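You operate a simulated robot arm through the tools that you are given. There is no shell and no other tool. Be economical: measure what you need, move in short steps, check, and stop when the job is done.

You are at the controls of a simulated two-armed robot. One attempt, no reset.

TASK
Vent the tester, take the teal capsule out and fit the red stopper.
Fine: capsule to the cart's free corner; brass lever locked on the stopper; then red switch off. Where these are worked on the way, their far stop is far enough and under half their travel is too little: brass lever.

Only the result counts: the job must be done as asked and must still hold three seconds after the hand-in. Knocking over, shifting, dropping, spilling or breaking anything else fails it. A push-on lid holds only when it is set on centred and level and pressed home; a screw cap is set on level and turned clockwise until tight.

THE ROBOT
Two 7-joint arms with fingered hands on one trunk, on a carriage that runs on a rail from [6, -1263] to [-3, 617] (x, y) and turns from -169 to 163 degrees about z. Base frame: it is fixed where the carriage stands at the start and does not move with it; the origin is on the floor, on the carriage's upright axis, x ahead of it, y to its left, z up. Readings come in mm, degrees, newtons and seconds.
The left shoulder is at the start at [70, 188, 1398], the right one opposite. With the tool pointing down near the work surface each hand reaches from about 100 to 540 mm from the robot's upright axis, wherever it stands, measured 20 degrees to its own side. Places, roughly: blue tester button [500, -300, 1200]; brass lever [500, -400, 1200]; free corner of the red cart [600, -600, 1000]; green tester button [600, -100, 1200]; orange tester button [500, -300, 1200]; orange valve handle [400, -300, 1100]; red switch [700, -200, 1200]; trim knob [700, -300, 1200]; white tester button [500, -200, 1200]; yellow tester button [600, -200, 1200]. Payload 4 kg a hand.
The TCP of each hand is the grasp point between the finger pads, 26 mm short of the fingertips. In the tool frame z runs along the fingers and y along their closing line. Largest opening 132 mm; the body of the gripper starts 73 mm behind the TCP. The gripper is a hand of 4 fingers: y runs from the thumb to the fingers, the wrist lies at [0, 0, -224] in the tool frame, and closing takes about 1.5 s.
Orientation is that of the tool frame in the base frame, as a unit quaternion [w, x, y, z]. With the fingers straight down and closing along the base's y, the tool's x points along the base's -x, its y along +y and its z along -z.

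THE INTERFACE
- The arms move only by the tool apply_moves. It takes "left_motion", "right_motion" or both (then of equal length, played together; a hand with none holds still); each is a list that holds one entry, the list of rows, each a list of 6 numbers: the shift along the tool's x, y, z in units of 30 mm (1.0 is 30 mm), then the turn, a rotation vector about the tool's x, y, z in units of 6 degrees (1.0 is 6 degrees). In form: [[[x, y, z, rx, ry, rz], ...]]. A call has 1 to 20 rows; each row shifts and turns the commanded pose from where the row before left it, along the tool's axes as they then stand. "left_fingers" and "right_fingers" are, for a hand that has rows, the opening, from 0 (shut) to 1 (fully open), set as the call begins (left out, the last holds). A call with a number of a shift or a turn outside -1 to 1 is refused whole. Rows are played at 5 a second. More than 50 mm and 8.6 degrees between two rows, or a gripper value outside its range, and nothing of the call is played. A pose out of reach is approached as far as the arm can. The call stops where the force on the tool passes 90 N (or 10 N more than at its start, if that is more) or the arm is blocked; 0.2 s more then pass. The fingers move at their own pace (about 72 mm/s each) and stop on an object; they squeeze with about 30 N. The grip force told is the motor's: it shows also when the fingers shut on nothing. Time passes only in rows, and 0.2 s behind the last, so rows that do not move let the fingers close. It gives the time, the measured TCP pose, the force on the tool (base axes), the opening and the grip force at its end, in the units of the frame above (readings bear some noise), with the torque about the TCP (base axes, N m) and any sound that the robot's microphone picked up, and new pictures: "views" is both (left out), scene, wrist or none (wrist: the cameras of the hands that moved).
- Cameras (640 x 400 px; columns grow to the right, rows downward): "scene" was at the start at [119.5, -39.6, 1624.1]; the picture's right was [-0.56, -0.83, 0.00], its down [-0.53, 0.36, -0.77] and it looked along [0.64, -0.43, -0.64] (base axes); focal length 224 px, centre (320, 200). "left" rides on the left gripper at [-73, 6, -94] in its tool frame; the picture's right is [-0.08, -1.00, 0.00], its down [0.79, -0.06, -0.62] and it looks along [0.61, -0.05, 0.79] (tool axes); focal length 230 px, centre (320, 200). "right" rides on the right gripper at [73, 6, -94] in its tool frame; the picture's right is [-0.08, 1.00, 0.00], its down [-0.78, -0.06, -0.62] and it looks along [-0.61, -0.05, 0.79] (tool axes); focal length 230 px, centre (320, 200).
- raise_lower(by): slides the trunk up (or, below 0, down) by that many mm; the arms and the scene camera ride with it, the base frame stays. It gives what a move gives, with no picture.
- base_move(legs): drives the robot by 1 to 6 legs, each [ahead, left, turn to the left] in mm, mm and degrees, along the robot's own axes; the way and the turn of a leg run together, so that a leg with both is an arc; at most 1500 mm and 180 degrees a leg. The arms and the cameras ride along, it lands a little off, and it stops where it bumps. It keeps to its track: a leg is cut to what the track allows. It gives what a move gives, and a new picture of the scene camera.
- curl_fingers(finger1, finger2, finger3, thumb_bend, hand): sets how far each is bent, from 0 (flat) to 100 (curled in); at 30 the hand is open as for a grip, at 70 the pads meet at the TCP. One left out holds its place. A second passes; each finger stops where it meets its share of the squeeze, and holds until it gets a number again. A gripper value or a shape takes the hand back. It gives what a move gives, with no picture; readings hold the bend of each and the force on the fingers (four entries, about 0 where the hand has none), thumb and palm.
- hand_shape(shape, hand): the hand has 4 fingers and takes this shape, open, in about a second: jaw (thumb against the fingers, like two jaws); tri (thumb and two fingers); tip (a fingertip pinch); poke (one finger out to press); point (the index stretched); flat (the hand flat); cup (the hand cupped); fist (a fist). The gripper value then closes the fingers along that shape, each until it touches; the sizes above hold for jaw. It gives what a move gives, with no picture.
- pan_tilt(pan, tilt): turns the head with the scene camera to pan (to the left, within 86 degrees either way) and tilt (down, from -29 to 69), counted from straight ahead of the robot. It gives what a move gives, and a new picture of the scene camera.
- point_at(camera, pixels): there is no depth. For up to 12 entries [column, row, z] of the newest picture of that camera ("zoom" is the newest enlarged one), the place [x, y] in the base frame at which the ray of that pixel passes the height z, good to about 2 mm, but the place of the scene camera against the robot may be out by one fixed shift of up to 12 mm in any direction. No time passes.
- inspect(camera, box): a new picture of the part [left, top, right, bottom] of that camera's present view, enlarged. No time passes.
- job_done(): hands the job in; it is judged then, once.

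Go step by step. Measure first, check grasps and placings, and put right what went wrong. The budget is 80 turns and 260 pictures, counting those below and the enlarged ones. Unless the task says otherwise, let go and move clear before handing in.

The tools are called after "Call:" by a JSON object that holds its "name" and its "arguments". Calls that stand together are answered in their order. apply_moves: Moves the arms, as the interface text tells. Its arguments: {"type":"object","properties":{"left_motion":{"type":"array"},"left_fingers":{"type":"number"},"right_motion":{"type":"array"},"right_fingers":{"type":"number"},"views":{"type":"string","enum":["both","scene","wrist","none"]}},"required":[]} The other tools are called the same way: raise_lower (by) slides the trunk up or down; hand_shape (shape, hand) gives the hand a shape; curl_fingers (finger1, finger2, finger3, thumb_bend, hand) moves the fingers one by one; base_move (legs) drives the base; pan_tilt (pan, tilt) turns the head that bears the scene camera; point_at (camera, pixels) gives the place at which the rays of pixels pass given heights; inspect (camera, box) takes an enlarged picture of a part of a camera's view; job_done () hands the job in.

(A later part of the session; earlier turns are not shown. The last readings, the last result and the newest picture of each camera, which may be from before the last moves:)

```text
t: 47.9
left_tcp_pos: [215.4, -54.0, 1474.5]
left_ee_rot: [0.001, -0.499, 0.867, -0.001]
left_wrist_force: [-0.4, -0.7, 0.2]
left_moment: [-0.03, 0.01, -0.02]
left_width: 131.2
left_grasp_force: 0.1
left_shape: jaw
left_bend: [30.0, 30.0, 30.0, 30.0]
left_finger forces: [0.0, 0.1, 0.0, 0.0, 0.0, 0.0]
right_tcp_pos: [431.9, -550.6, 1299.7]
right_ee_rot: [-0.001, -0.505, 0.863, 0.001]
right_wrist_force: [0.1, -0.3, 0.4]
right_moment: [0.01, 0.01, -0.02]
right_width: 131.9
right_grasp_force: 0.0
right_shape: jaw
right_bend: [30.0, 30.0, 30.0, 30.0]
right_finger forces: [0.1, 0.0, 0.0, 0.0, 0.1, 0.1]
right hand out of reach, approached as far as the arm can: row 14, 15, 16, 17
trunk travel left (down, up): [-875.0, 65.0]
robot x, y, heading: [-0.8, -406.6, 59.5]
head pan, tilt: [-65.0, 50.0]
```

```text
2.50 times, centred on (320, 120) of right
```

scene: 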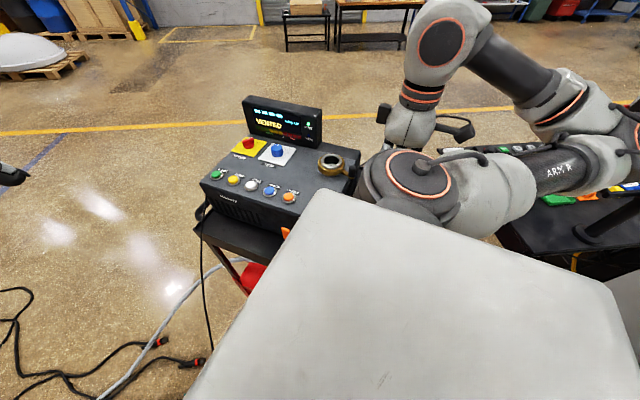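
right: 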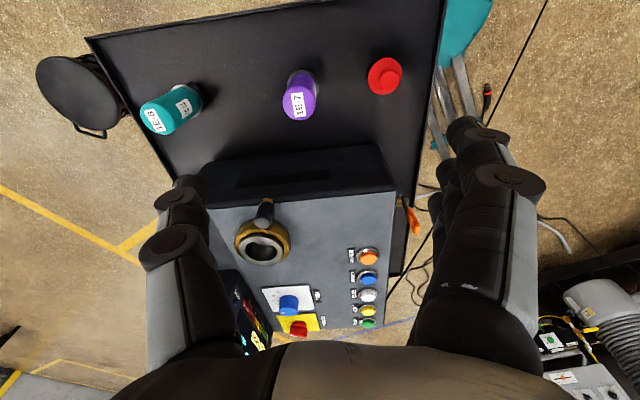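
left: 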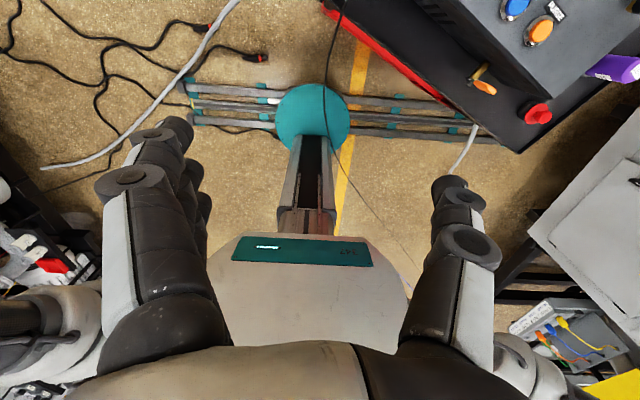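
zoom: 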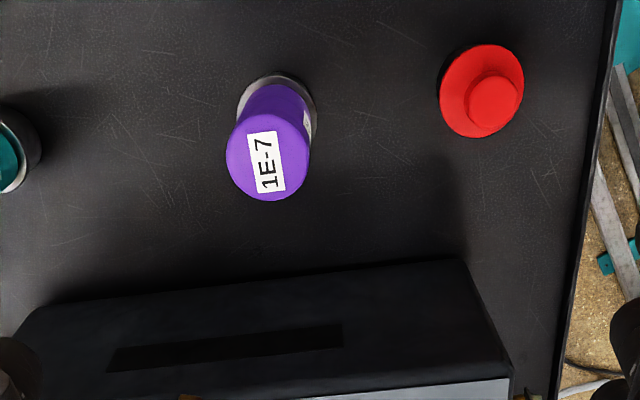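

The arm is too folded to get closer to the stopper from here, so I'll measure it first. Then I'll drive the base 150 mm along +y.

Call:
{"name": "point_at", "arguments": {"camera": "right", "pixels": [[391, 79, 1050], [391, 79, 1060], [391, 79, 1070], [385, 76, 1035], [385, 76, 1045], [157, 120, 1100], [172, 110, 1060], [263, 246, 1165], [265, 208, 1185]]}}

Call:
{"name": "base_move", "arguments": {"legs": [[130, 75, 0]]}}

```text
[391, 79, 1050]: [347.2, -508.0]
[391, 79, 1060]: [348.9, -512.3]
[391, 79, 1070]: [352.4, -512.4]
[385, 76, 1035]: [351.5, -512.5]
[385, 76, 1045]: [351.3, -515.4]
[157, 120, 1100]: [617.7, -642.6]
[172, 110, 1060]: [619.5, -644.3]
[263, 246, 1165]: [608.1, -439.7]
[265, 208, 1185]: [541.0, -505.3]
```

```text
t: 49.3
left_tcp_pos: [214.6, 91.5, 1477.4]
left_ee_rot: [0.002, -0.498, 0.867, 0.001]
left_wrist_force: [0.5, -1.1, 0.6]
left_moment: [0.04, 0.02, -0.02]
left_width: 131.6
left_grasp_force: 0.0
left_shape: jaw
left_bend: [30.0, 30.0, 30.0, 30.0]
left_finger forces: [0.0, 0.0, 0.0, 0.0, 0.0, 0.1]
right_tcp_pos: [433.5, -406.3, 1297.0]
right_ee_rot: [0.0, -0.503, 0.864, 0.002]
right_wrist_force: [0.2, -0.3, 1.3]
right_moment: [0.04, 0.03, 0.01]
right_width: 132.0
right_grasp_force: 0.0
right_shape: jaw
right_bend: [30.0, 30.0, 30.0, 30.0]
right_finger forces: [0.0, 0.0, 0.1, 0.1, 0.0, 0.0]
trunk travel left (down, up): [-875.0, 65.0]
robot x, y, heading: [-0.7, -254.3, 60.0]
head pan, tilt: [-65.0, 50.0]
```

scene: 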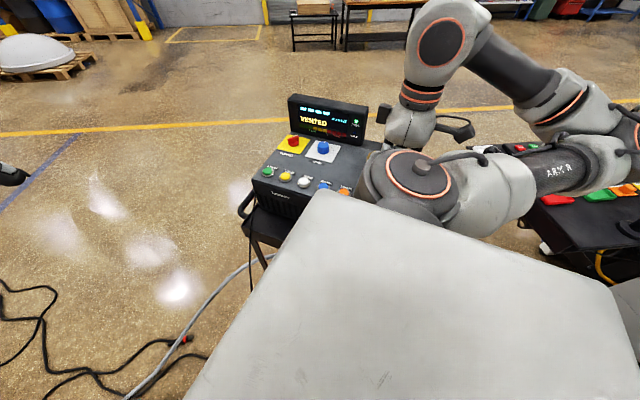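

I'm now at y=-254. I'll make a small move toward the stopper first, to see where the commanded pose stands.

Call:
{"name": "apply_moves", "arguments": {"right_motion": [[[0.6, 0, 0, 0, 0, 0]]], "views": "wrist"}}

```text
t: 49.7
left_tcp_pos: [213.5, 95.0, 1476.7]
left_ee_rot: [0.001, -0.499, 0.867, 0.0]
left_wrist_force: [-0.4, 1.0, -0.4]
left_moment: [0.02, -0.01, 0.01]
left_width: 131.8
left_grasp_force: 0.0
left_shape: jaw
left_bend: [30.0, 30.0, 30.0, 30.0]
left_finger forces: [0.0, 0.0, 0.0, 0.1, 0.1, 0.1]
right_tcp_pos: [422.7, -417.9, 1296.9]
right_ee_rot: [0.0, -0.504, 0.864, 0.001]
right_wrist_force: [-0.8, -0.3, -0.8]
right_moment: [0.02, -0.03, -0.01]
right_width: 131.9
right_grasp_force: 0.0
right_shape: jaw
right_bend: [30.0, 30.0, 30.0, 30.0]
right_finger forces: [0.1, 0.0, 0.0, 0.0, 0.0, 0.0]
trunk travel left (down, up): [-875.0, 65.0]
robot x, y, heading: [4.4, -256.0, 59.7]
head pan, tilt: [-65.0, 50.0]
```

right: 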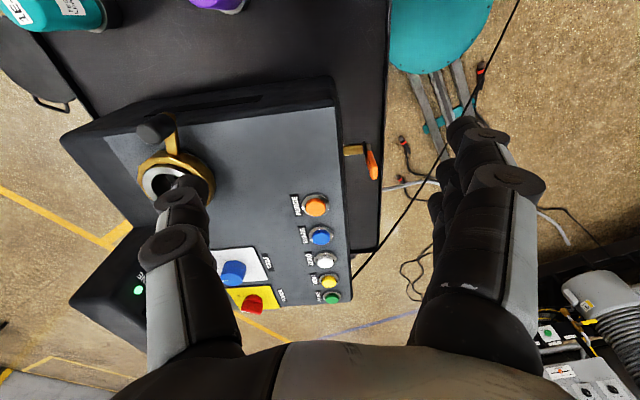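

Call:
{"name": "apply_moves", "arguments": {"right_motion": [[[0.975, 0.15, 0, 0, 0, 0], [0.975, 0.15, 0, 0, 0, 0], [0.975, 0.15, 0, 0, 0, 0], [0.975, 0.15, 0, 0, 0, 0], [0, 0, 0.9, 0, 0, 0], [0, 0, 0.9, 0, 0, 0], [0, 0, 0.9, 0, 0, 0]]], "right_fingers": 0.5, "views": "both"}}

Call:
{"name": "inspect", "arguments": {"camera": "right", "box": [240, 40, 400, 200]}}

```text
t: 51.3
left_tcp_pos: [214.9, 95.7, 1475.9]
left_ee_rot: [-0.001, -0.499, 0.866, 0.0]
left_wrist_force: [-0.5, -0.1, 0.1]
left_moment: [-0.04, 0.0, 0.0]
left_width: 131.8
left_grasp_force: 0.1
left_shape: jaw
left_bend: [30.0, 30.0, 30.0, 30.0]
left_finger forces: [0.0, 0.0, 0.1, 0.1, 0.1, 0.1]
right_tcp_pos: [447.3, -417.2, 1239.2]
right_ee_rot: [-0.002, -0.504, 0.863, 0.001]
right_wrist_force: [-0.2, -0.5, 1.2]
right_moment: [-0.01, 0.01, -0.01]
right_width: 66.6
right_grasp_force: 0.0
right_shape: jaw
right_bend: [73.0, 73.0, 73.0, 70.0]
right_finger forces: [0.0, 0.0, 0.0, 0.1, 0.0, 0.0]
right hand out of reach, approached as far as the arm can: row 1, 2, 3, 4, 5, 6, 7
trunk travel left (down, up): [-875.0, 65.0]
robot x, y, heading: [2.1, -251.8, 59.7]
head pan, tilt: [-65.0, 50.0]
```

scene: 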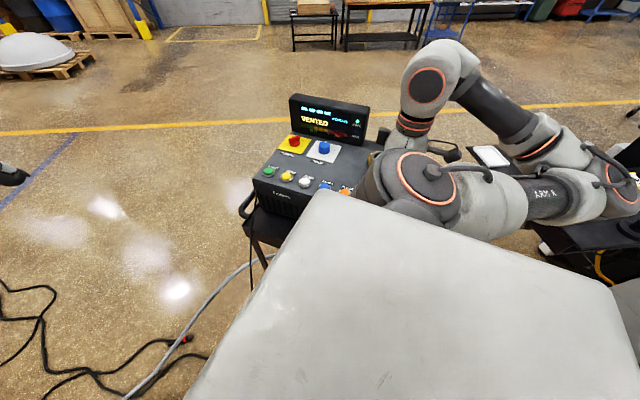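
right: 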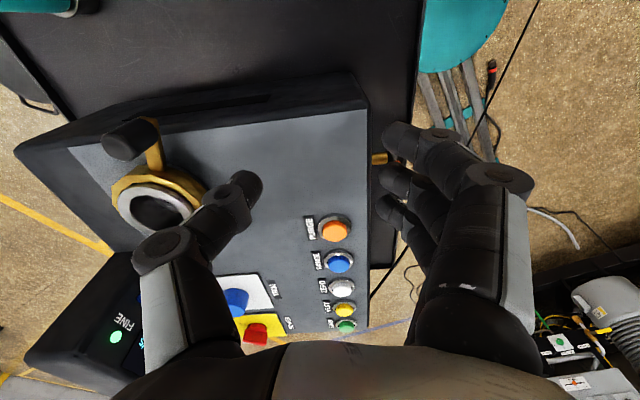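

```text
2.50 times, centred on (320, 120) of right
```

zoom: 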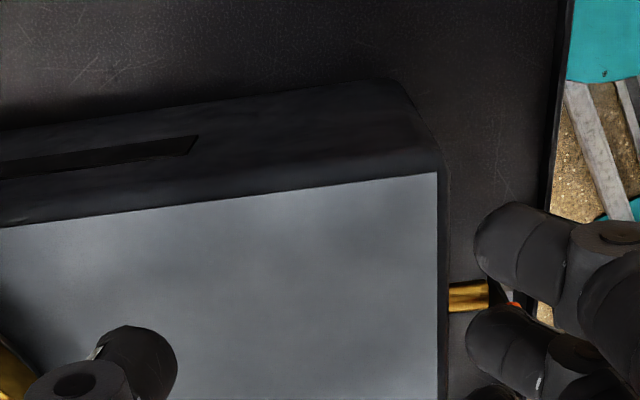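

That spot is unreachable at this heading, and the hand was pushed over the tester, though without contact. I'll raise it, then turn the robot so the stopper is comfortably in front of the right arm.

Call:
{"name": "apply_moves", "arguments": {"right_motion": [[[0, 0, -1, 0, 0, 0], [0, 0, -1, 0, 0, 0], [0, 0, -1, 0, 0, 0]]], "views": "wrist"}}

```text
t: 52.1
left_tcp_pos: [214.4, 95.8, 1475.2]
left_ee_rot: [0.0, -0.499, 0.867, -0.002]
left_wrist_force: [-0.5, -0.5, -0.7]
left_moment: [-0.01, 0.02, 0.0]
left_width: 131.9
left_grasp_force: 0.0
left_shape: jaw
left_bend: [30.0, 30.0, 30.0, 30.0]
left_finger forces: [0.0, 0.1, 0.0, 0.1, 0.0, 0.0]
right_tcp_pos: [448.2, -416.5, 1330.6]
right_ee_rot: [0.0, -0.505, 0.863, 0.0]
right_wrist_force: [-0.3, 0.1, 1.4]
right_moment: [0.03, 0.02, -0.01]
right_width: 66.5
right_grasp_force: 0.2
right_shape: jaw
right_bend: [73.0, 73.0, 73.0, 70.0]
right_finger forces: [0.0, 0.0, 0.1, 0.0, 0.0, 0.1]
trunk travel left (down, up): [-875.0, 65.0]
robot x, y, heading: [2.0, -251.1, 59.6]
head pan, tilt: [-65.0, 50.0]
```

right: 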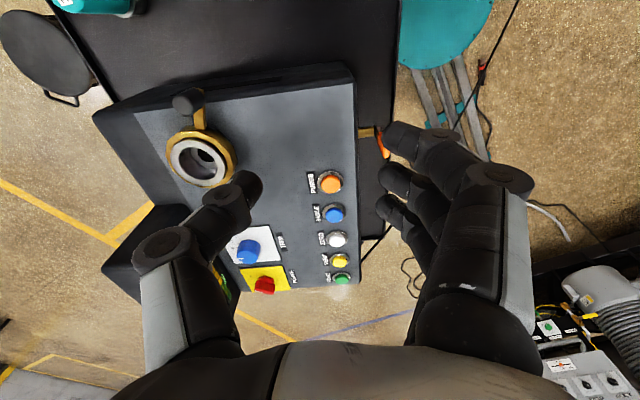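

Call:
{"name": "base_move", "arguments": {"legs": [[-100, -57, 0], [0, 0, -50]]}}

Call:
{"name": "pan_tilt", "arguments": {"pan": -35, "tilt": 50}}

```text
t: 55.5
left_tcp_pos: [406.5, -303.3, 1476.1]
left_ee_rot: [0.0, -0.092, 0.996, -0.001]
left_wrist_force: [0.7, -0.4, 0.4]
left_moment: [0.02, -0.03, -0.02]
left_width: 131.7
left_grasp_force: 0.0
left_shape: jaw
left_bend: [30.0, 30.0, 30.0, 30.0]
left_finger forces: [0.0, 0.0, 0.1, 0.0, 0.0, 0.1]
right_tcp_pos: [168.7, -812.7, 1329.8]
right_ee_rot: [0.0, -0.097, 0.995, 0.002]
right_wrist_force: [0.6, 0.7, 0.1]
right_moment: [-0.03, -0.02, 0.0]
right_width: 66.6
right_grasp_force: 0.1
right_shape: jaw
right_bend: [73.0, 73.0, 73.0, 70.0]
right_finger forces: [0.0, 0.0, 0.0, 0.0, 0.1, 0.1]
trunk travel left (down, up): [-875.0, 65.0]
robot x, y, heading: [3.0, -367.3, 10.6]
head pan, tilt: [-65.0, 50.0]
```

scene: 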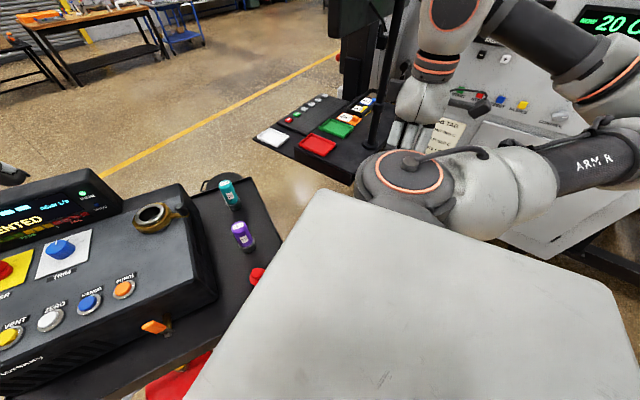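

```text
t: 56.5
left_tcp_pos: [406.0, -302.8, 1475.6]
left_ee_rot: [0.001, -0.09, 0.996, 0.0]
left_wrist_force: [-0.1, 0.0, -0.4]
left_moment: [0.0, -0.02, 0.02]
left_width: 131.9
left_grasp_force: 0.0
left_shape: jaw
left_bend: [30.0, 30.0, 30.0, 30.0]
left_finger forces: [0.0, 0.1, 0.0, 0.2, 0.0, 0.0]
right_tcp_pos: [166.7, -813.7, 1329.8]
right_ee_rot: [0.0, -0.097, 0.995, 0.001]
right_wrist_force: [0.4, 0.1, 0.5]
right_moment: [-0.04, -0.01, -0.01]
right_width: 66.9
right_grasp_force: 0.0
right_shape: jaw
right_bend: [73.0, 73.0, 73.0, 70.0]
right_finger forces: [0.1, 0.0, 0.2, 0.0, 0.0, 0.0]
trunk travel left (down, up): [-875.0, 65.0]
robot x, y, heading: [1.3, -367.9, 10.5]
head pan, tilt: [-35.0, 50.0]
```

scene: 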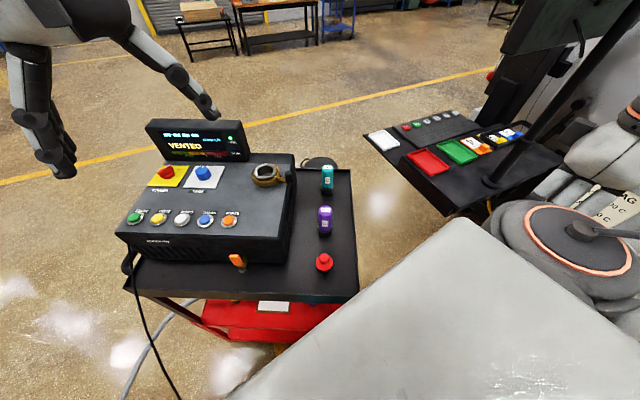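

The layout is clear: teal, purple and stopper stand in a row, all upright. I'll bring the right hand over the stopper.

Call:
{"name": "apply_moves", "arguments": {"right_motion": [[[-0.72, 0.79, 0, 0, 0, 0], [-0.72, 0.79, 0, 0, 0, 0], [-0.72, 0.79, 0, 0, 0, 0], [-0.72, 0.79, 0, 0, 0, 0], [-0.72, 0.79, 0, 0, 0, 0], [-0.72, 0.79, 0, 0, 0, 0], [-0.72, 0.79, 0, 0, 0, 0], [-0.72, 0.79, 0, 0, 0, 0], [-0.72, 0.79, 0, 0, 0, 0], [-0.72, 0.79, 0, 0, 0, 0], [-0.72, 0.79, 0, 0, 0, 0]]], "views": "none"}}

Call:
{"name": "apply_moves", "arguments": {"right_motion": [[[0, 0, 0.9, 0, 0, 0], [0, 0, 0.9, 0, 0, 0], [0, 0, 0.9, 0, 0, 0], [0, 0, 0.9, 0, 0, 0]]], "views": "both"}}

Call:
{"name": "inspect", "arguments": {"camera": "right", "box": [240, 60, 400, 200]}}

```text
t: 58.9
left_tcp_pos: [409.7, -301.1, 1474.9]
left_ee_rot: [-0.001, -0.09, 0.996, 0.0]
left_wrist_force: [-0.2, -0.5, 0.1]
left_moment: [0.02, -0.02, 0.0]
left_width: 132.0
left_grasp_force: 0.0
left_shape: jaw
left_bend: [30.0, 30.0, 30.0, 30.0]
left_finger forces: [0.1, 0.0, 0.0, 0.1, 0.0, 0.0]
right_tcp_pos: [365.5, -514.6, 1344.3]
right_ee_rot: [-0.001, -0.097, 0.995, 0.0]
right_wrist_force: [0.2, 0.8, 0.1]
right_moment: [-0.03, 0.01, -0.03]
right_width: 66.6
right_grasp_force: 0.0
right_shape: jaw
right_bend: [73.0, 73.0, 73.0, 70.0]
right_finger forces: [0.0, 0.1, 0.1, 0.0, 0.1, 0.0]
right hand out of reach, approached as far as the arm can: row 3, 4
trunk travel left (down, up): [-875.0, 65.0]
robot x, y, heading: [4.0, -367.7, 10.6]
head pan, tilt: [-35.0, 50.0]
```

```text
t: 59.9
left_tcp_pos: [406.4, -303.5, 1475.1]
left_ee_rot: [0.0, -0.091, 0.996, 0.0]
left_wrist_force: [0.3, -0.5, -0.1]
left_moment: [0.02, -0.02, -0.01]
left_width: 131.9
left_grasp_force: 0.1
left_shape: jaw
left_bend: [30.0, 30.0, 30.0, 30.0]
left_finger forces: [0.0, 0.0, 0.0, 0.1, 0.0, 0.0]
right_tcp_pos: [361.8, -516.4, 1236.2]
right_ee_rot: [0.0, -0.098, 0.995, 0.002]
right_wrist_force: [-0.5, -0.8, 0.8]
right_moment: [-0.01, -0.02, 0.02]
right_width: 66.4
right_grasp_force: 0.0
right_shape: jaw
right_bend: [73.0, 73.0, 73.0, 70.0]
right_finger forces: [0.1, 0.0, 0.0, 0.0, 0.0, 0.1]
trunk travel left (down, up): [-875.0, 65.0]
robot x, y, heading: [-2.5, -369.3, 10.2]
head pan, tilt: [-35.0, 50.0]
```

scene: 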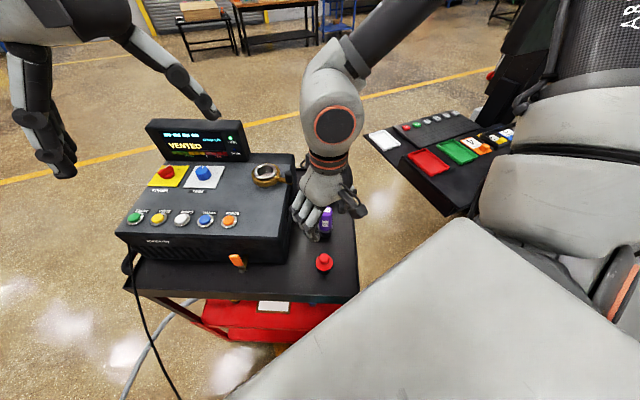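
right: 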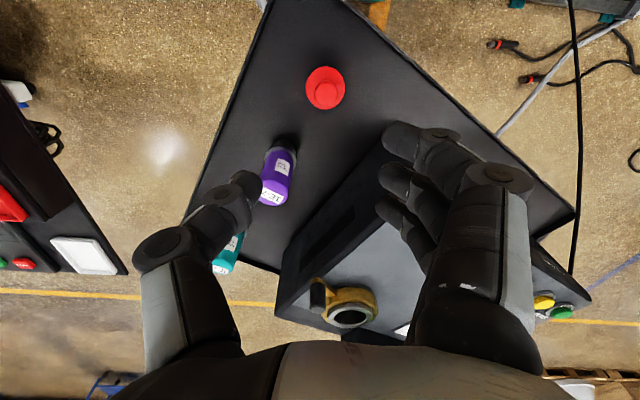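

```text
2.86 times, centred on (320, 130) of right
```

zoom: 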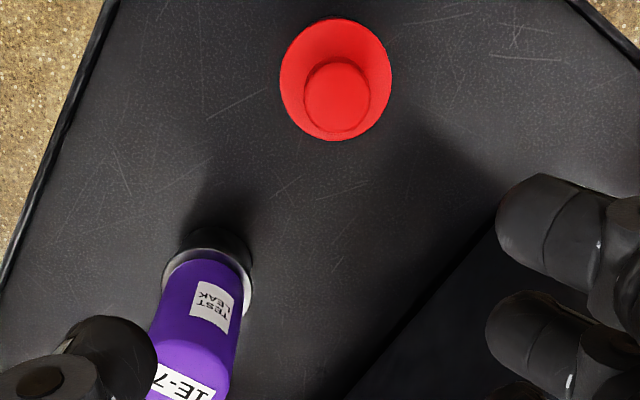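

I'll measure the stopper knob at (326,93) from here.

Call:
{"name": "point_at", "arguments": {"camera": "right", "pixels": [[326, 93, 1050], [326, 93, 1060], [326, 93, 1070], [326, 89, 1040], [326, 89, 1030]]}}

Call:
{"name": "inspect", "arguments": {"camera": "scene", "box": [280, 160, 380, 280]}}

Call:
{"name": "point_at", "arguments": {"camera": "scene", "pixels": [[323, 256, 1050], [323, 256, 1060], [323, 256, 1070], [323, 256, 1080]]}}

```text
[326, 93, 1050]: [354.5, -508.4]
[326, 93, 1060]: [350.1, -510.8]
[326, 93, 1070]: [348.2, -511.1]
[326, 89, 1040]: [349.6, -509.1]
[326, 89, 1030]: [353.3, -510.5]
```

```text
3.33 times, centred on (330, 220) of scene
```

zoom: 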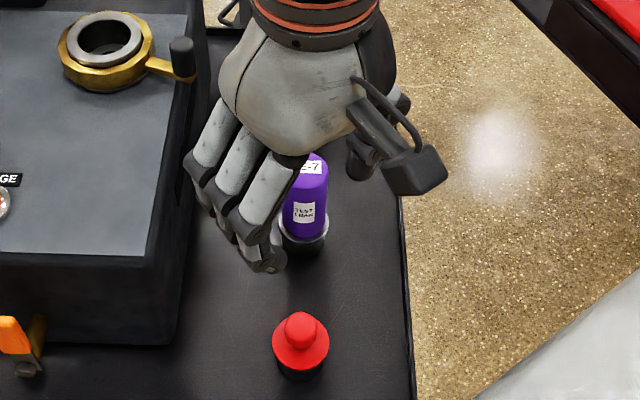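

```text
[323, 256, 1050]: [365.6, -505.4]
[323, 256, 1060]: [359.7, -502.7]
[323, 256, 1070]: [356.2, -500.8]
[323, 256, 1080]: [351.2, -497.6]
```

The stopper is at (351,-510), with the knob top at about 1058 and the disc top at about 1032. I'll centre and descend to just above grasp height.

Call:
{"name": "apply_moves", "arguments": {"right_motion": [[[0.31, 0.28, 0.7, 0, 0, 0], [0, 0, 0.9, 0, 0, 0], [0, 0, 0.9, 0, 0, 0], [0, 0, 0.9, 0, 0, 0], [0, 0, 0.9, 0, 0, 0], [0, 0, 0.6, 0, 0, 0]]], "views": "both"}}

Call:
{"name": "inspect", "arguments": {"camera": "scene", "box": [280, 160, 380, 280]}}

```text
t: 61.3
left_tcp_pos: [407.5, -303.6, 1475.1]
left_ee_rot: [-0.001, -0.09, 0.996, -0.001]
left_wrist_force: [0.4, -0.5, 0.4]
left_moment: [-0.01, 0.0, 0.0]
left_width: 132.3
left_grasp_force: 0.0
left_shape: jaw
left_bend: [30.0, 30.0, 30.0, 30.0]
left_finger forces: [0.0, 0.0, 0.0, 0.0, 0.0, 0.1]
right_tcp_pos: [375.7, -521.5, 1101.5]
right_ee_rot: [-0.002, -0.098, 0.995, 0.001]
right_wrist_force: [-0.7, -0.8, 0.2]
right_moment: [0.02, -0.03, 0.02]
right_width: 66.6
right_grasp_force: 0.1
right_shape: jaw
right_bend: [73.0, 73.0, 73.0, 70.0]
right_finger forces: [0.0, 0.0, 0.0, 0.0, 0.1, 0.0]
right hand out of reach, approached as far as the arm can: row 4, 5, 6
trunk travel left (down, up): [-875.0, 65.0]
robot x, y, heading: [2.9, -370.2, 10.5]
head pan, tilt: [-35.0, 50.0]
```

scene: 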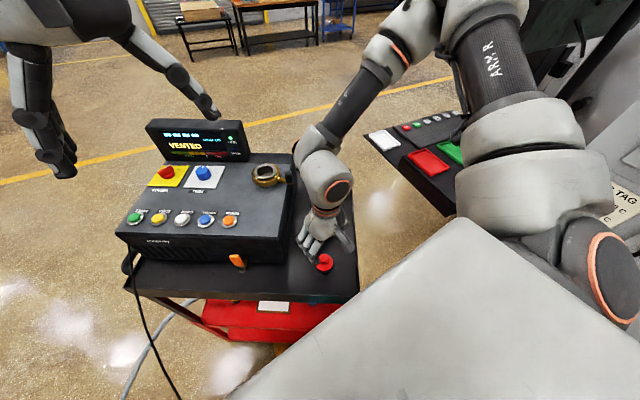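
right: 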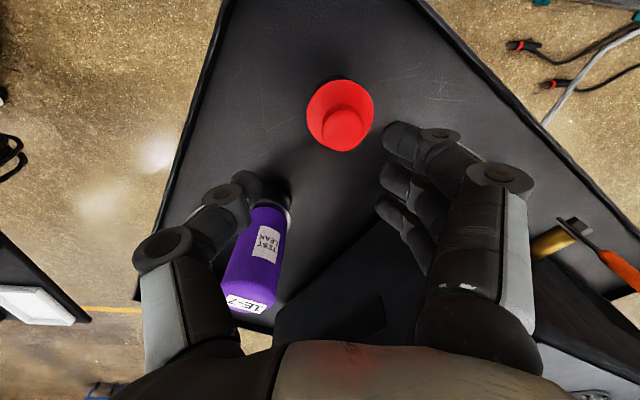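

```text
3.33 times, centred on (330, 220) of scene
```

zoom: 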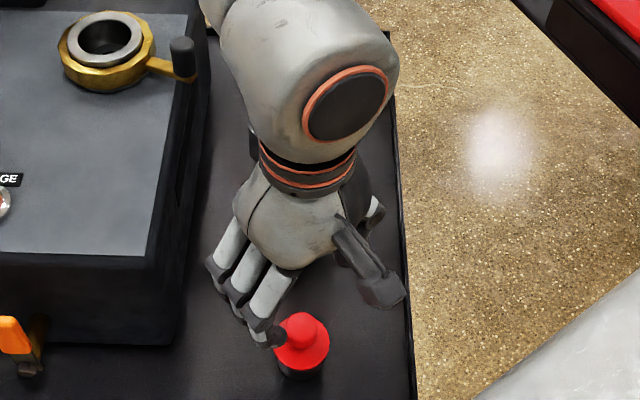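

The arm is too folded again and the hand drifted toward the purple capsule, with no contact force. I'll lift straight up and reposition the base so the stopper is farther from the shoulder.

Call:
{"name": "apply_moves", "arguments": {"right_motion": [[[0, 0.2, -0.5, 0, 0, 0], [0, 0.2, -0.8, 0, 0, 0], [0, 0, -1, 0, 0, 0], [0, 0, -1, 0, 0, 0], [0, 0, -1, 0, 0, 0], [0, 0, -1, 0, 0, 0], [0, 0, -1, 0, 0, 0], [0, 0, -1, 0, 0, 0], [0, 0, -0.7, 0, 0, 0]]], "views": "none"}}

Call:
{"name": "base_move", "arguments": {"legs": [[40, 216, 0], [0, 0, -20]]}}

Call:
{"name": "pan_tilt", "arguments": {"pan": -35, "tilt": 50}}

```text
t: 63.3
left_tcp_pos: [406.0, -302.1, 1475.7]
left_ee_rot: [0.002, -0.091, 0.996, -0.001]
left_wrist_force: [-0.5, -0.4, -0.4]
left_moment: [0.02, -0.05, 0.0]
left_width: 131.6
left_grasp_force: 0.0
left_shape: jaw
left_bend: [30.0, 30.0, 30.0, 30.0]
left_finger forces: [0.2, 0.0, 0.0, 0.0, 0.1, 0.0]
right_tcp_pos: [371.4, -512.4, 1343.6]
right_ee_rot: [0.0, -0.097, 0.995, 0.001]
right_wrist_force: [0.1, -0.3, -0.1]
right_moment: [0.0, 0.03, 0.0]
right_width: 66.5
right_grasp_force: 0.0
right_shape: jaw
right_bend: [73.0, 73.0, 73.0, 70.0]
right_finger forces: [0.1, 0.0, 0.1, 0.1, 0.0, 0.1]
trunk travel left (down, up): [-875.0, 65.0]
robot x, y, heading: [1.9, -368.3, 10.5]
head pan, tilt: [-35.0, 50.0]
```

```text
t: 66.1
left_tcp_pos: [403.2, -223.6, 1475.6]
left_ee_rot: [0.0, 0.084, 0.996, -0.001]
left_wrist_force: [-0.1, 0.6, 0.2]
left_moment: [0.0, -0.04, 0.02]
left_width: 131.8
left_grasp_force: 0.2
left_shape: jaw
left_bend: [30.0, 30.0, 30.0, 30.0]
left_finger forces: [0.0, 0.1, 0.1, 0.0, 0.0, 0.1]
right_tcp_pos: [300.9, -406.7, 1344.4]
right_ee_rot: [0.001, 0.078, 0.997, 0.001]
right_wrist_force: [0.9, 0.1, 0.3]
right_moment: [-0.02, 0.01, -0.02]
right_width: 66.5
right_grasp_force: 0.1
right_shape: jaw
right_bend: [73.0, 73.0, 73.0, 70.0]
right_finger forces: [0.0, 0.0, 0.1, 0.1, 0.0, 0.0]
trunk travel left (down, up): [-875.0, 65.0]
robot x, y, heading: [7.2, -149.7, -9.9]
head pan, tilt: [-35.0, 50.0]
```

scene: 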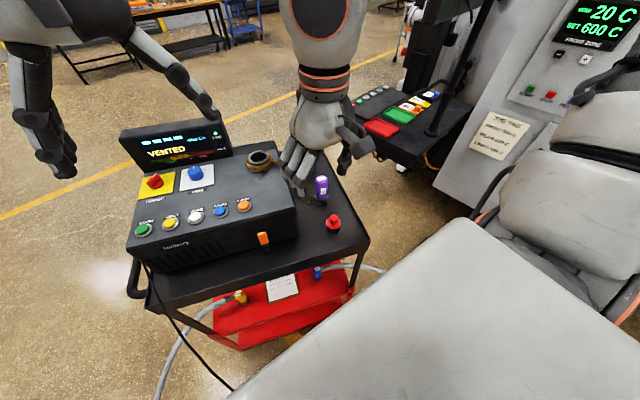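

```text
t: 66.7
left_tcp_pos: [403.7, -222.4, 1475.6]
left_ee_rot: [-0.001, 0.084, 0.996, 0.0]
left_wrist_force: [-0.8, -0.6, 0.6]
left_moment: [-0.02, 0.04, 0.02]
left_width: 132.0
left_grasp_force: 0.0
left_shape: jaw
left_bend: [30.0, 30.0, 30.0, 30.0]
left_finger forces: [0.0, 0.0, 0.1, 0.1, 0.1, 0.1]
right_tcp_pos: [300.1, -407.6, 1342.4]
right_ee_rot: [0.0, 0.077, 0.997, 0.001]
right_wrist_force: [0.6, 0.1, -0.3]
right_moment: [-0.04, 0.03, 0.04]
right_width: 66.5
right_grasp_force: 0.1
right_shape: jaw
right_bend: [73.0, 73.0, 73.0, 70.0]
right_finger forces: [0.0, 0.0, 0.0, 0.0, 0.0, 0.0]
trunk travel left (down, up): [-875.0, 65.0]
robot x, y, heading: [1.1, -145.4, -9.5]
head pan, tilt: [-35.0, 50.0]
```

scene: 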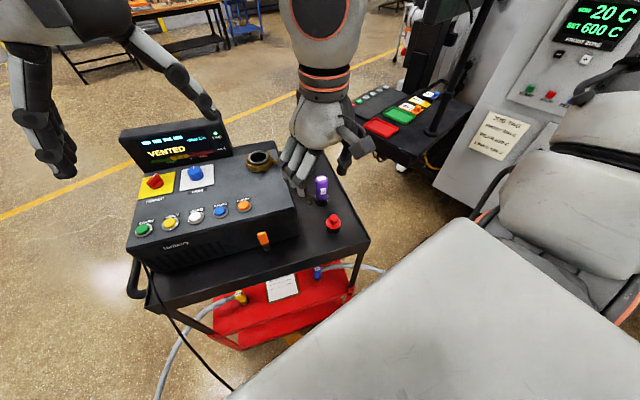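

Now I'll move over the stopper and descend partway.

Call:
{"name": "apply_moves", "arguments": {"right_motion": [[[-0.55, -0.78, 0, 0, 0, 0], [-0.55, -0.78, 0, 0, 0, 0], [-0.55, -0.78, 0, 0, 0, 0], [-0.55, -0.78, 0, 0, 0, 0], [0, 0, 1, 0, 0, 0], [0, 0, 1, 0, 0, 0], [0, 0, 1, 0, 0, 0], [0, 0, 1, 0, 0, 0], [0, 0, 1, 0, 0, 0]]], "views": "wrist"}}

Call:
{"name": "inspect", "arguments": {"camera": "right", "box": [240, 60, 400, 200]}}

```text
t: 68.7
left_tcp_pos: [404.4, -225.0, 1474.0]
left_ee_rot: [0.0, 0.084, 0.996, -0.002]
left_wrist_force: [0.5, 0.3, 0.3]
left_moment: [0.0, -0.02, 0.01]
left_width: 131.9
left_grasp_force: 0.1
left_shape: jaw
left_bend: [30.0, 30.0, 30.0, 30.0]
left_finger forces: [0.1, 0.0, 0.1, 0.0, 0.0, 0.1]
right_tcp_pos: [351.4, -511.6, 1192.7]
right_ee_rot: [0.0, 0.079, 0.997, 0.002]
right_wrist_force: [-0.1, -0.4, -1.0]
right_moment: [0.01, 0.02, 0.02]
right_width: 66.6
right_grasp_force: 0.1
right_shape: jaw
right_bend: [73.0, 73.0, 73.0, 70.0]
right_finger forces: [0.1, 0.0, 0.0, 0.0, 0.0, 0.1]
trunk travel left (down, up): [-875.0, 65.0]
robot x, y, heading: [3.2, -149.2, -9.6]
head pan, tilt: [-35.0, 50.0]
```

right: 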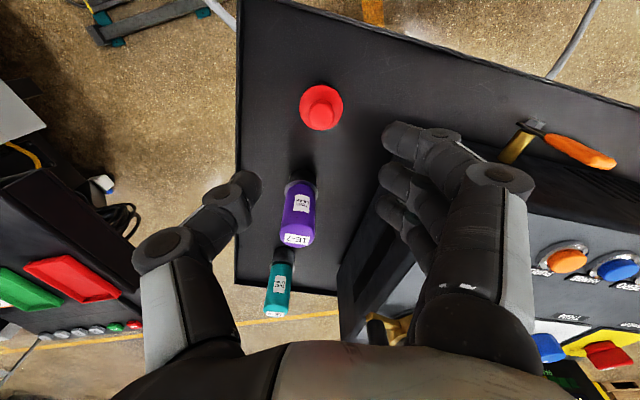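

```text
2.86 times, centred on (320, 130) of right
```

zoom: 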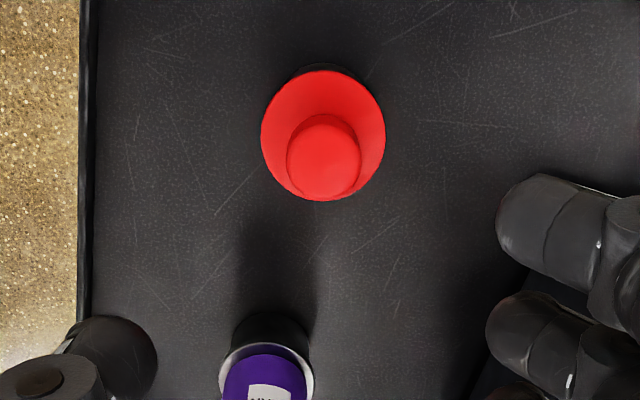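

Call:
{"name": "point_at", "arguments": {"camera": "right", "pixels": [[321.5, 115, 1055], [321.5, 115, 1062], [321.5, 107.5, 1035], [321.5, 107.5, 1028]]}}

Call:
{"name": "apply_moves", "arguments": {"right_motion": [[[0, 0, 1, 0, 0, 0], [0, 0, 1, 0, 0, 0], [0, 0, 1, 0, 0, 0]]], "views": "both"}}

Call:
{"name": "inspect", "arguments": {"camera": "scene", "box": [280, 150, 400, 250]}}

```text
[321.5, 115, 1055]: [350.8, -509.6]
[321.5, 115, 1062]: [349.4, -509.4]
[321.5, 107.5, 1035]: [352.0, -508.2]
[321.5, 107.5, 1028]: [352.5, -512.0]
```

```text
t: 69.5
left_tcp_pos: [404.4, -224.0, 1475.6]
left_ee_rot: [0.0, 0.083, 0.997, -0.001]
left_wrist_force: [0.4, 0.3, -0.1]
left_moment: [-0.02, 0.0, 0.0]
left_width: 131.9
left_grasp_force: 0.1
left_shape: jaw
left_bend: [30.0, 30.0, 30.0, 30.0]
left_finger forces: [0.1, 0.0, 0.1, 0.0, 0.1, 0.1]
right_tcp_pos: [350.0, -509.6, 1101.3]
right_ee_rot: [-0.001, 0.078, 0.997, 0.002]
right_wrist_force: [0.0, -0.1, 0.7]
right_moment: [0.0, 0.0, -0.01]
right_width: 66.7
right_grasp_force: 0.1
right_shape: jaw
right_bend: [73.0, 73.0, 73.0, 70.0]
right_finger forces: [0.0, 0.0, 0.0, 0.0, 0.1, 0.0]
trunk travel left (down, up): [-875.0, 65.0]
robot x, y, heading: [0.5, -148.0, -9.8]
head pan, tilt: [-35.0, 50.0]
```

scene: 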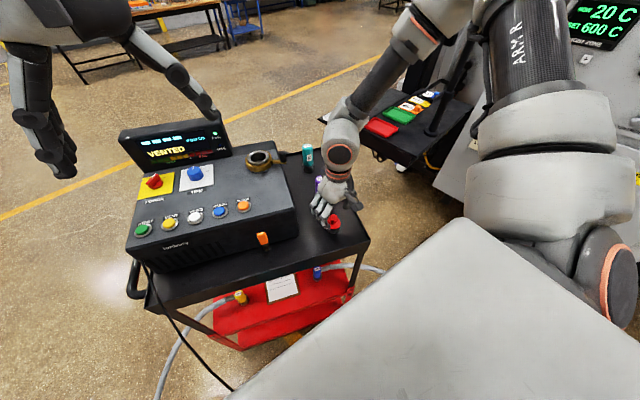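
right: 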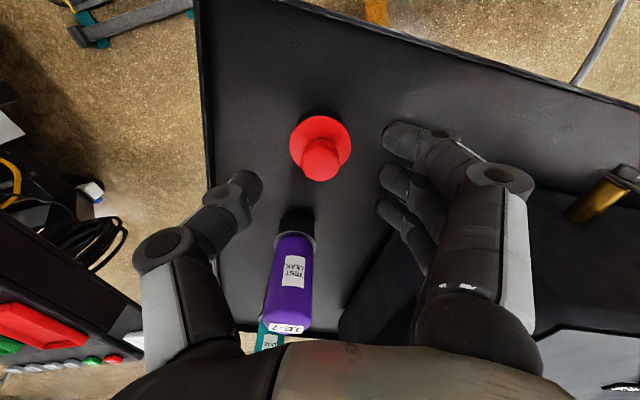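

```text
4.00 times, centred on (340, 200) of scene
```

zoom: 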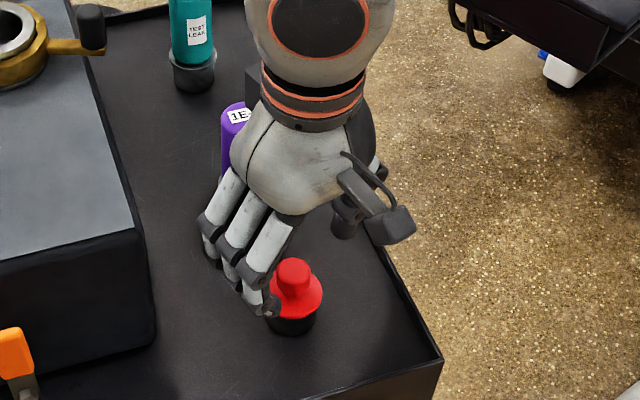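

The hand is centred over the stopper knob. I'll descend to TCP z≈1063 and close.

Call:
{"name": "apply_moves", "arguments": {"right_motion": [[[0, 0, 0.6, 0, 0, 0], [0, 0, 0.5, 0, 0, 0], [0, 0, 0.2, 0, 0, 0]]], "views": "none"}}

Call:
{"name": "apply_moves", "arguments": {"right_motion": [[[0, 0, 0, 0, 0, 0], [0, 0, 0, 0, 0, 0], [0, 0, 0, 0, 0, 0], [0, 0, 0, 0, 0, 0], [0, 0, 0, 0, 0, 0], [0, 0, 0, 0, 0, 0]]], "right_fingers": 0.0, "views": "both"}}

Call:
{"name": "inspect", "arguments": {"camera": "right", "box": [240, 100, 400, 200]}}

```text
t: 70.3
left_tcp_pos: [402.8, -223.6, 1474.3]
left_ee_rot: [0.001, 0.083, 0.997, -0.001]
left_wrist_force: [0.0, 0.5, 0.1]
left_moment: [0.01, 0.0, 0.0]
left_width: 131.8
left_grasp_force: 0.0
left_shape: jaw
left_bend: [30.0, 30.0, 30.0, 30.0]
left_finger forces: [0.0, 0.0, 0.0, 0.0, 0.1, 0.1]
right_tcp_pos: [350.0, -509.2, 1065.4]
right_ee_rot: [0.0, 0.078, 0.997, 0.001]
right_wrist_force: [-0.5, 0.2, 0.0]
right_moment: [0.01, 0.0, 0.01]
right_width: 66.5
right_grasp_force: 0.1
right_shape: jaw
right_bend: [73.0, 73.0, 73.0, 70.0]
right_finger forces: [0.1, 0.1, 0.1, 0.1, 0.0, 0.0]
trunk travel left (down, up): [-875.0, 65.0]
robot x, y, heading: [1.4, -150.6, -9.9]
head pan, tilt: [-35.0, 50.0]
```

```text
t: 71.7
left_tcp_pos: [402.3, -224.1, 1474.2]
left_ee_rot: [0.001, 0.083, 0.997, -0.001]
left_wrist_force: [-0.1, 0.7, 0.2]
left_moment: [0.01, 0.04, 0.01]
left_width: 131.8
left_grasp_force: 0.0
left_shape: jaw
left_bend: [30.0, 30.0, 30.0, 30.0]
left_finger forces: [0.0, 0.0, 0.0, 0.0, 0.1, 0.0]
right_tcp_pos: [350.5, -509.7, 1064.3]
right_ee_rot: [0.0, 0.078, 0.997, 0.001]
right_wrist_force: [-1.0, -1.6, 7.0]
right_moment: [0.08, 0.0, 0.04]
right_width: 2.1
right_grasp_force: 30.0
right_shape: jaw
right_bend: [68.0, 70.0, 68.0, 72.0]
right_finger forces: [0.0, 15.9, 0.1, 0.1, 27.8, 0.0]
trunk travel left (down, up): [-875.0, 65.0]
robot x, y, heading: [-0.2, -148.2, -9.7]
head pan, tilt: [-35.0, 50.0]
```

scene: 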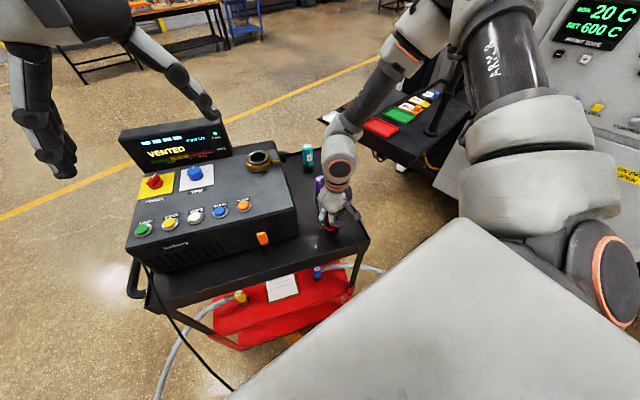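
right: 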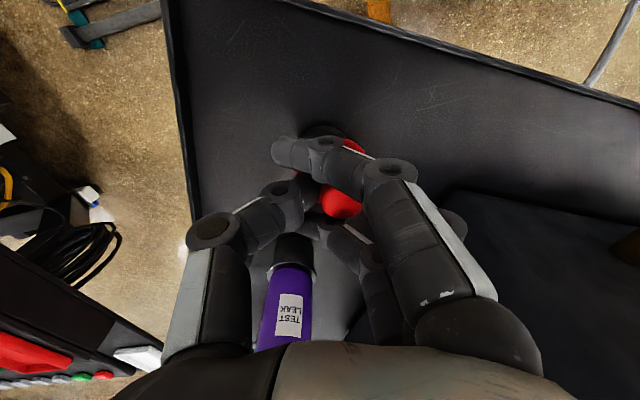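

```text
4.00 times, centred on (320, 150) of right
```

zoom: 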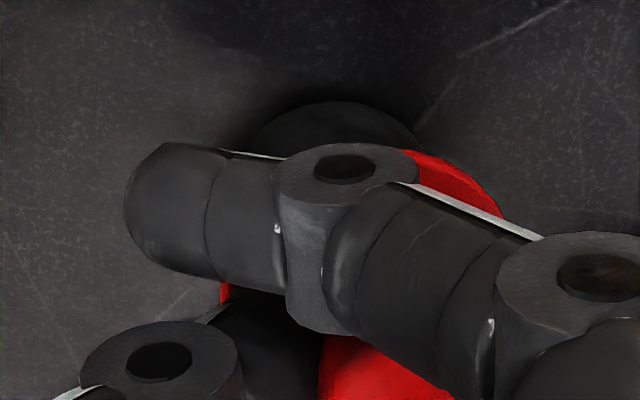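

The middle finger and thumb hold the knob, while the outer fingers straddle it. I'll lift a little and check.

Call:
{"name": "apply_moves", "arguments": {"right_motion": [[[0, 0, -0.2, 0, 0, 0], [0, 0, -0.4, 0, 0, 0], [0, 0, -0.6, 0, 0, 0], [0, 0, -0.6, 0, 0, 0]]], "views": "both"}}

Call:
{"name": "inspect", "arguments": {"camera": "scene", "box": [280, 150, 400, 250]}}

Call:
{"name": "inspect", "arguments": {"camera": "right", "box": [240, 100, 400, 250]}}

```text
t: 72.7
left_tcp_pos: [403.3, -223.0, 1476.2]
left_ee_rot: [0.001, 0.083, 0.997, -0.001]
left_wrist_force: [0.3, -0.2, -0.5]
left_moment: [-0.01, 0.02, 0.03]
left_width: 132.2
left_grasp_force: 0.0
left_shape: jaw
left_bend: [30.0, 30.0, 30.0, 30.0]
left_finger forces: [0.1, 0.1, 0.0, 0.0, 0.0, 0.1]
right_tcp_pos: [348.7, -510.4, 1117.6]
right_ee_rot: [0.0, 0.078, 0.997, 0.001]
right_wrist_force: [0.7, 0.5, -0.9]
right_moment: [-0.01, -0.01, 0.02]
right_width: 1.7
right_grasp_force: 29.8
right_shape: jaw
right_bend: [68.0, 69.0, 68.0, 72.0]
right_finger forces: [0.0, 15.7, 0.0, 0.1, 22.9, 0.0]
trunk travel left (down, up): [-875.0, 65.0]
robot x, y, heading: [0.2, -149.1, -9.8]
head pan, tilt: [-35.0, 50.0]
```

scene: 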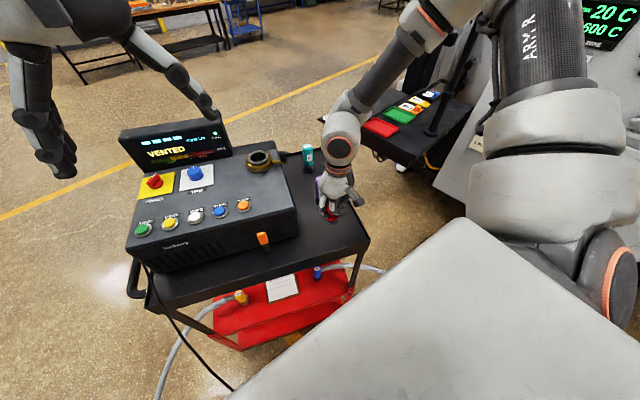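
right: 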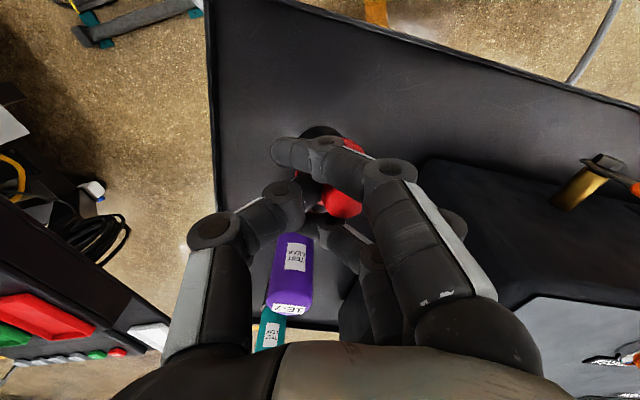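

```text
4.00 times, centred on (340, 200) of scene
```

zoom: 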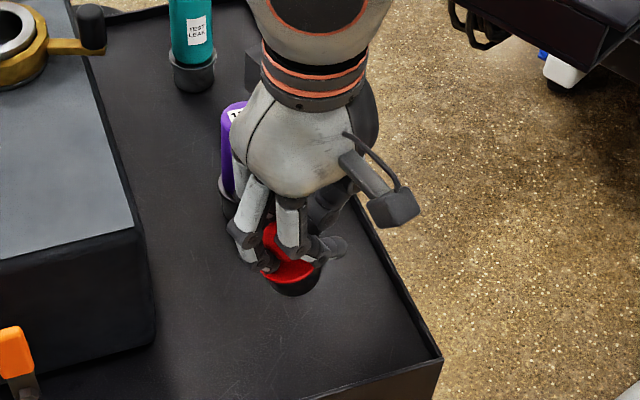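

```text
2.67 times, centred on (320, 175) of right
```

zoom: 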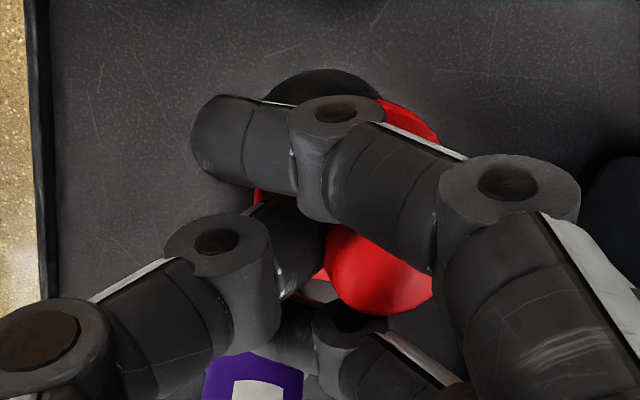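

The stopper is lifted. I'll raise it high and inspect its tilt before driving.

Call:
{"name": "apply_moves", "arguments": {"right_motion": [[[0, 0, -1, 0, 0, 0], [0, 0, -1, 0, 0, 0], [0, 0, -1, 0, 0, 0], [0, 0, -1, 0, 0, 0], [0, 0, -1, 0, 0, 0], [0, 0, -1, 0, 0, 0], [0, 0, -1, 0, 0, 0], [0, 0, -1, 0, 0, 0], [0, 0, -1, 0, 0, 0]]], "views": "both"}}

Call:
{"name": "inspect", "arguments": {"camera": "scene", "box": [270, 80, 410, 200]}}

```text
t: 74.7
left_tcp_pos: [403.5, -222.5, 1476.1]
left_ee_rot: [0.001, 0.084, 0.996, -0.001]
left_wrist_force: [-0.3, -0.2, -0.7]
left_moment: [0.02, 0.01, 0.02]
left_width: 131.9
left_grasp_force: 0.0
left_shape: jaw
left_bend: [30.0, 30.0, 30.0, 30.0]
left_finger forces: [0.0, 0.1, 0.0, 0.1, 0.0, 0.1]
right_tcp_pos: [348.5, -507.9, 1388.5]
right_ee_rot: [0.0, 0.077, 0.997, 0.001]
right_wrist_force: [0.0, -0.1, -1.7]
right_moment: [-0.02, 0.01, -0.01]
right_width: 1.5
right_grasp_force: 30.1
right_shape: jaw
right_bend: [68.0, 68.0, 68.0, 72.0]
right_finger forces: [0.0, 15.6, 0.1, 0.1, 20.7, 0.0]
trunk travel left (down, up): [-875.0, 65.0]
robot x, y, heading: [-1.3, -149.3, -9.9]
head pan, tilt: [-35.0, 50.0]
```

scene: 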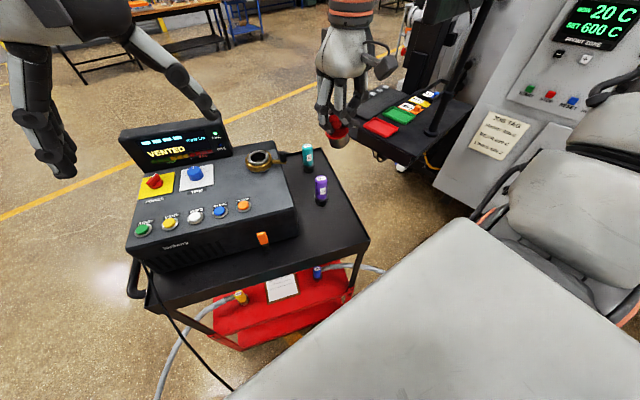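
right: 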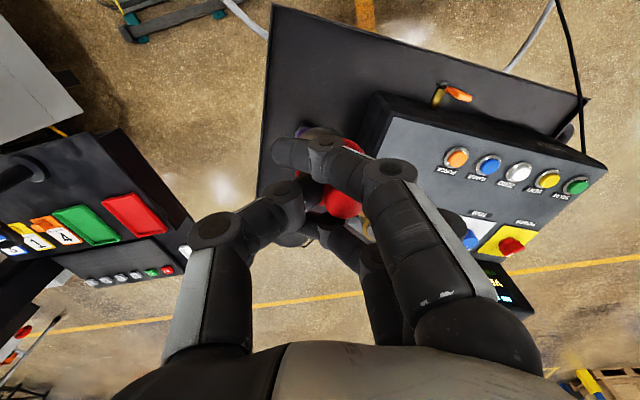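

```text
3.33 times, centred on (340, 140) of scene
```

zoom: 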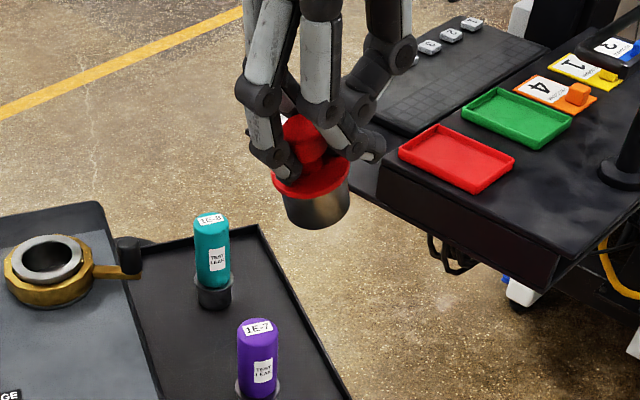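

The stopper hangs tilted by about 10–12° in the scene zoom, so I'll correct that near the port. First I'll drive back: turn 70° left, then slide along -y.

Call:
{"name": "base_move", "arguments": {"legs": [[0, 0, 70], [-208, -120, 0]]}}

Call:
{"name": "pan_tilt", "arguments": {"pan": -65, "tilt": 45}}

Call:
{"name": "inspect", "arguments": {"camera": "scene", "box": [200, 20, 360, 140]}}

```text
t: 79.5
left_tcp_pos: [213.6, -34.0, 1474.4]
left_ee_rot: [0.0, -0.503, 0.864, -0.002]
left_wrist_force: [0.0, 0.1, -0.6]
left_moment: [-0.06, 0.0, -0.03]
left_width: 132.0
left_grasp_force: 0.0
left_shape: jaw
left_bend: [30.0, 30.0, 30.0, 30.0]
left_finger forces: [0.0, 0.1, 0.0, 0.0, 0.0, 0.0]
right_tcp_pos: [460.4, -181.5, 1387.5]
right_ee_rot: [-0.001, -0.508, 0.862, 0.0]
right_wrist_force: [0.3, 0.0, -2.4]
right_moment: [0.0, 0.0, 0.01]
right_width: 1.6
right_grasp_force: 30.3
right_shape: jaw
right_bend: [68.0, 68.0, 68.0, 72.0]
right_finger forces: [0.0, 15.6, 0.0, 0.0, 20.4, 0.0]
trunk travel left (down, up): [-875.0, 65.0]
robot x, y, heading: [1.0, -390.6, 60.4]
head pan, tilt: [-35.0, 50.0]
```

scene: 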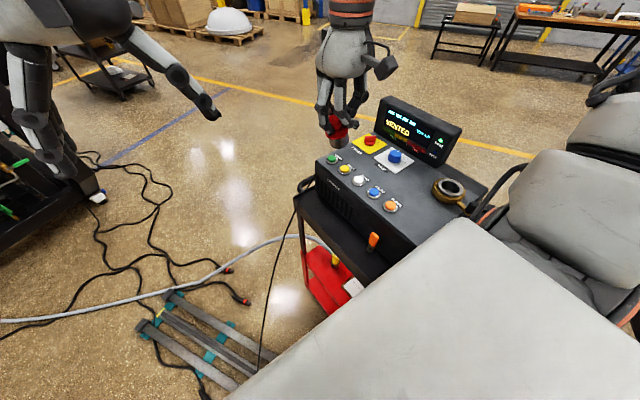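

```text
t: 80.5
left_tcp_pos: [213.4, -38.6, 1475.2]
left_ee_rot: [0.001, -0.502, 0.865, 0.0]
left_wrist_force: [0.6, 0.4, 0.4]
left_moment: [0.03, -0.01, 0.0]
left_width: 132.0
left_grasp_force: 0.0
left_shape: jaw
left_bend: [30.0, 30.0, 30.0, 30.0]
left_finger forces: [0.1, 0.1, 0.0, 0.0, 0.0, 0.0]
right_tcp_pos: [461.6, -187.0, 1388.9]
right_ee_rot: [0.0, -0.508, 0.861, 0.001]
right_wrist_force: [0.4, -0.6, -1.7]
right_moment: [0.01, -0.02, 0.01]
right_width: 1.6
right_grasp_force: 30.1
right_shape: jaw
right_bend: [68.0, 68.0, 68.0, 72.0]
right_finger forces: [0.0, 15.6, 0.0, 0.1, 20.5, 0.1]
trunk travel left (down, up): [-875.0, 65.0]
robot x, y, heading: [2.4, -390.7, 60.1]
head pan, tilt: [-65.0, 45.0]
```

scene: 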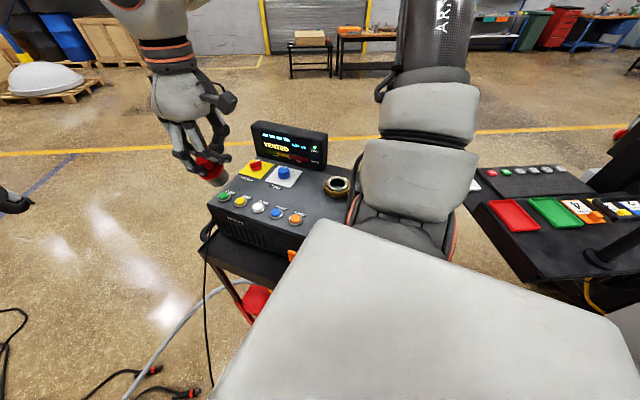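

```text
3.33 times, centred on (280, 80) of scene
```

zoom: 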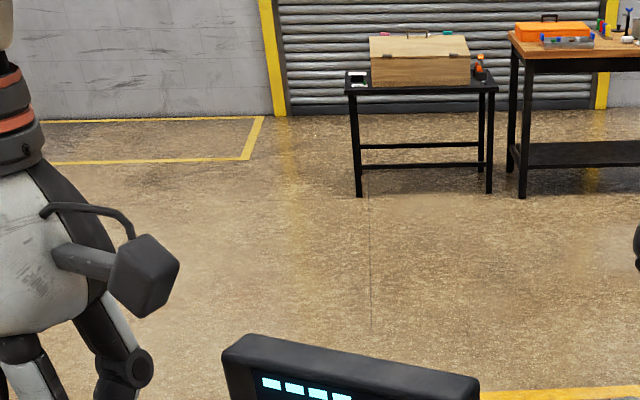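

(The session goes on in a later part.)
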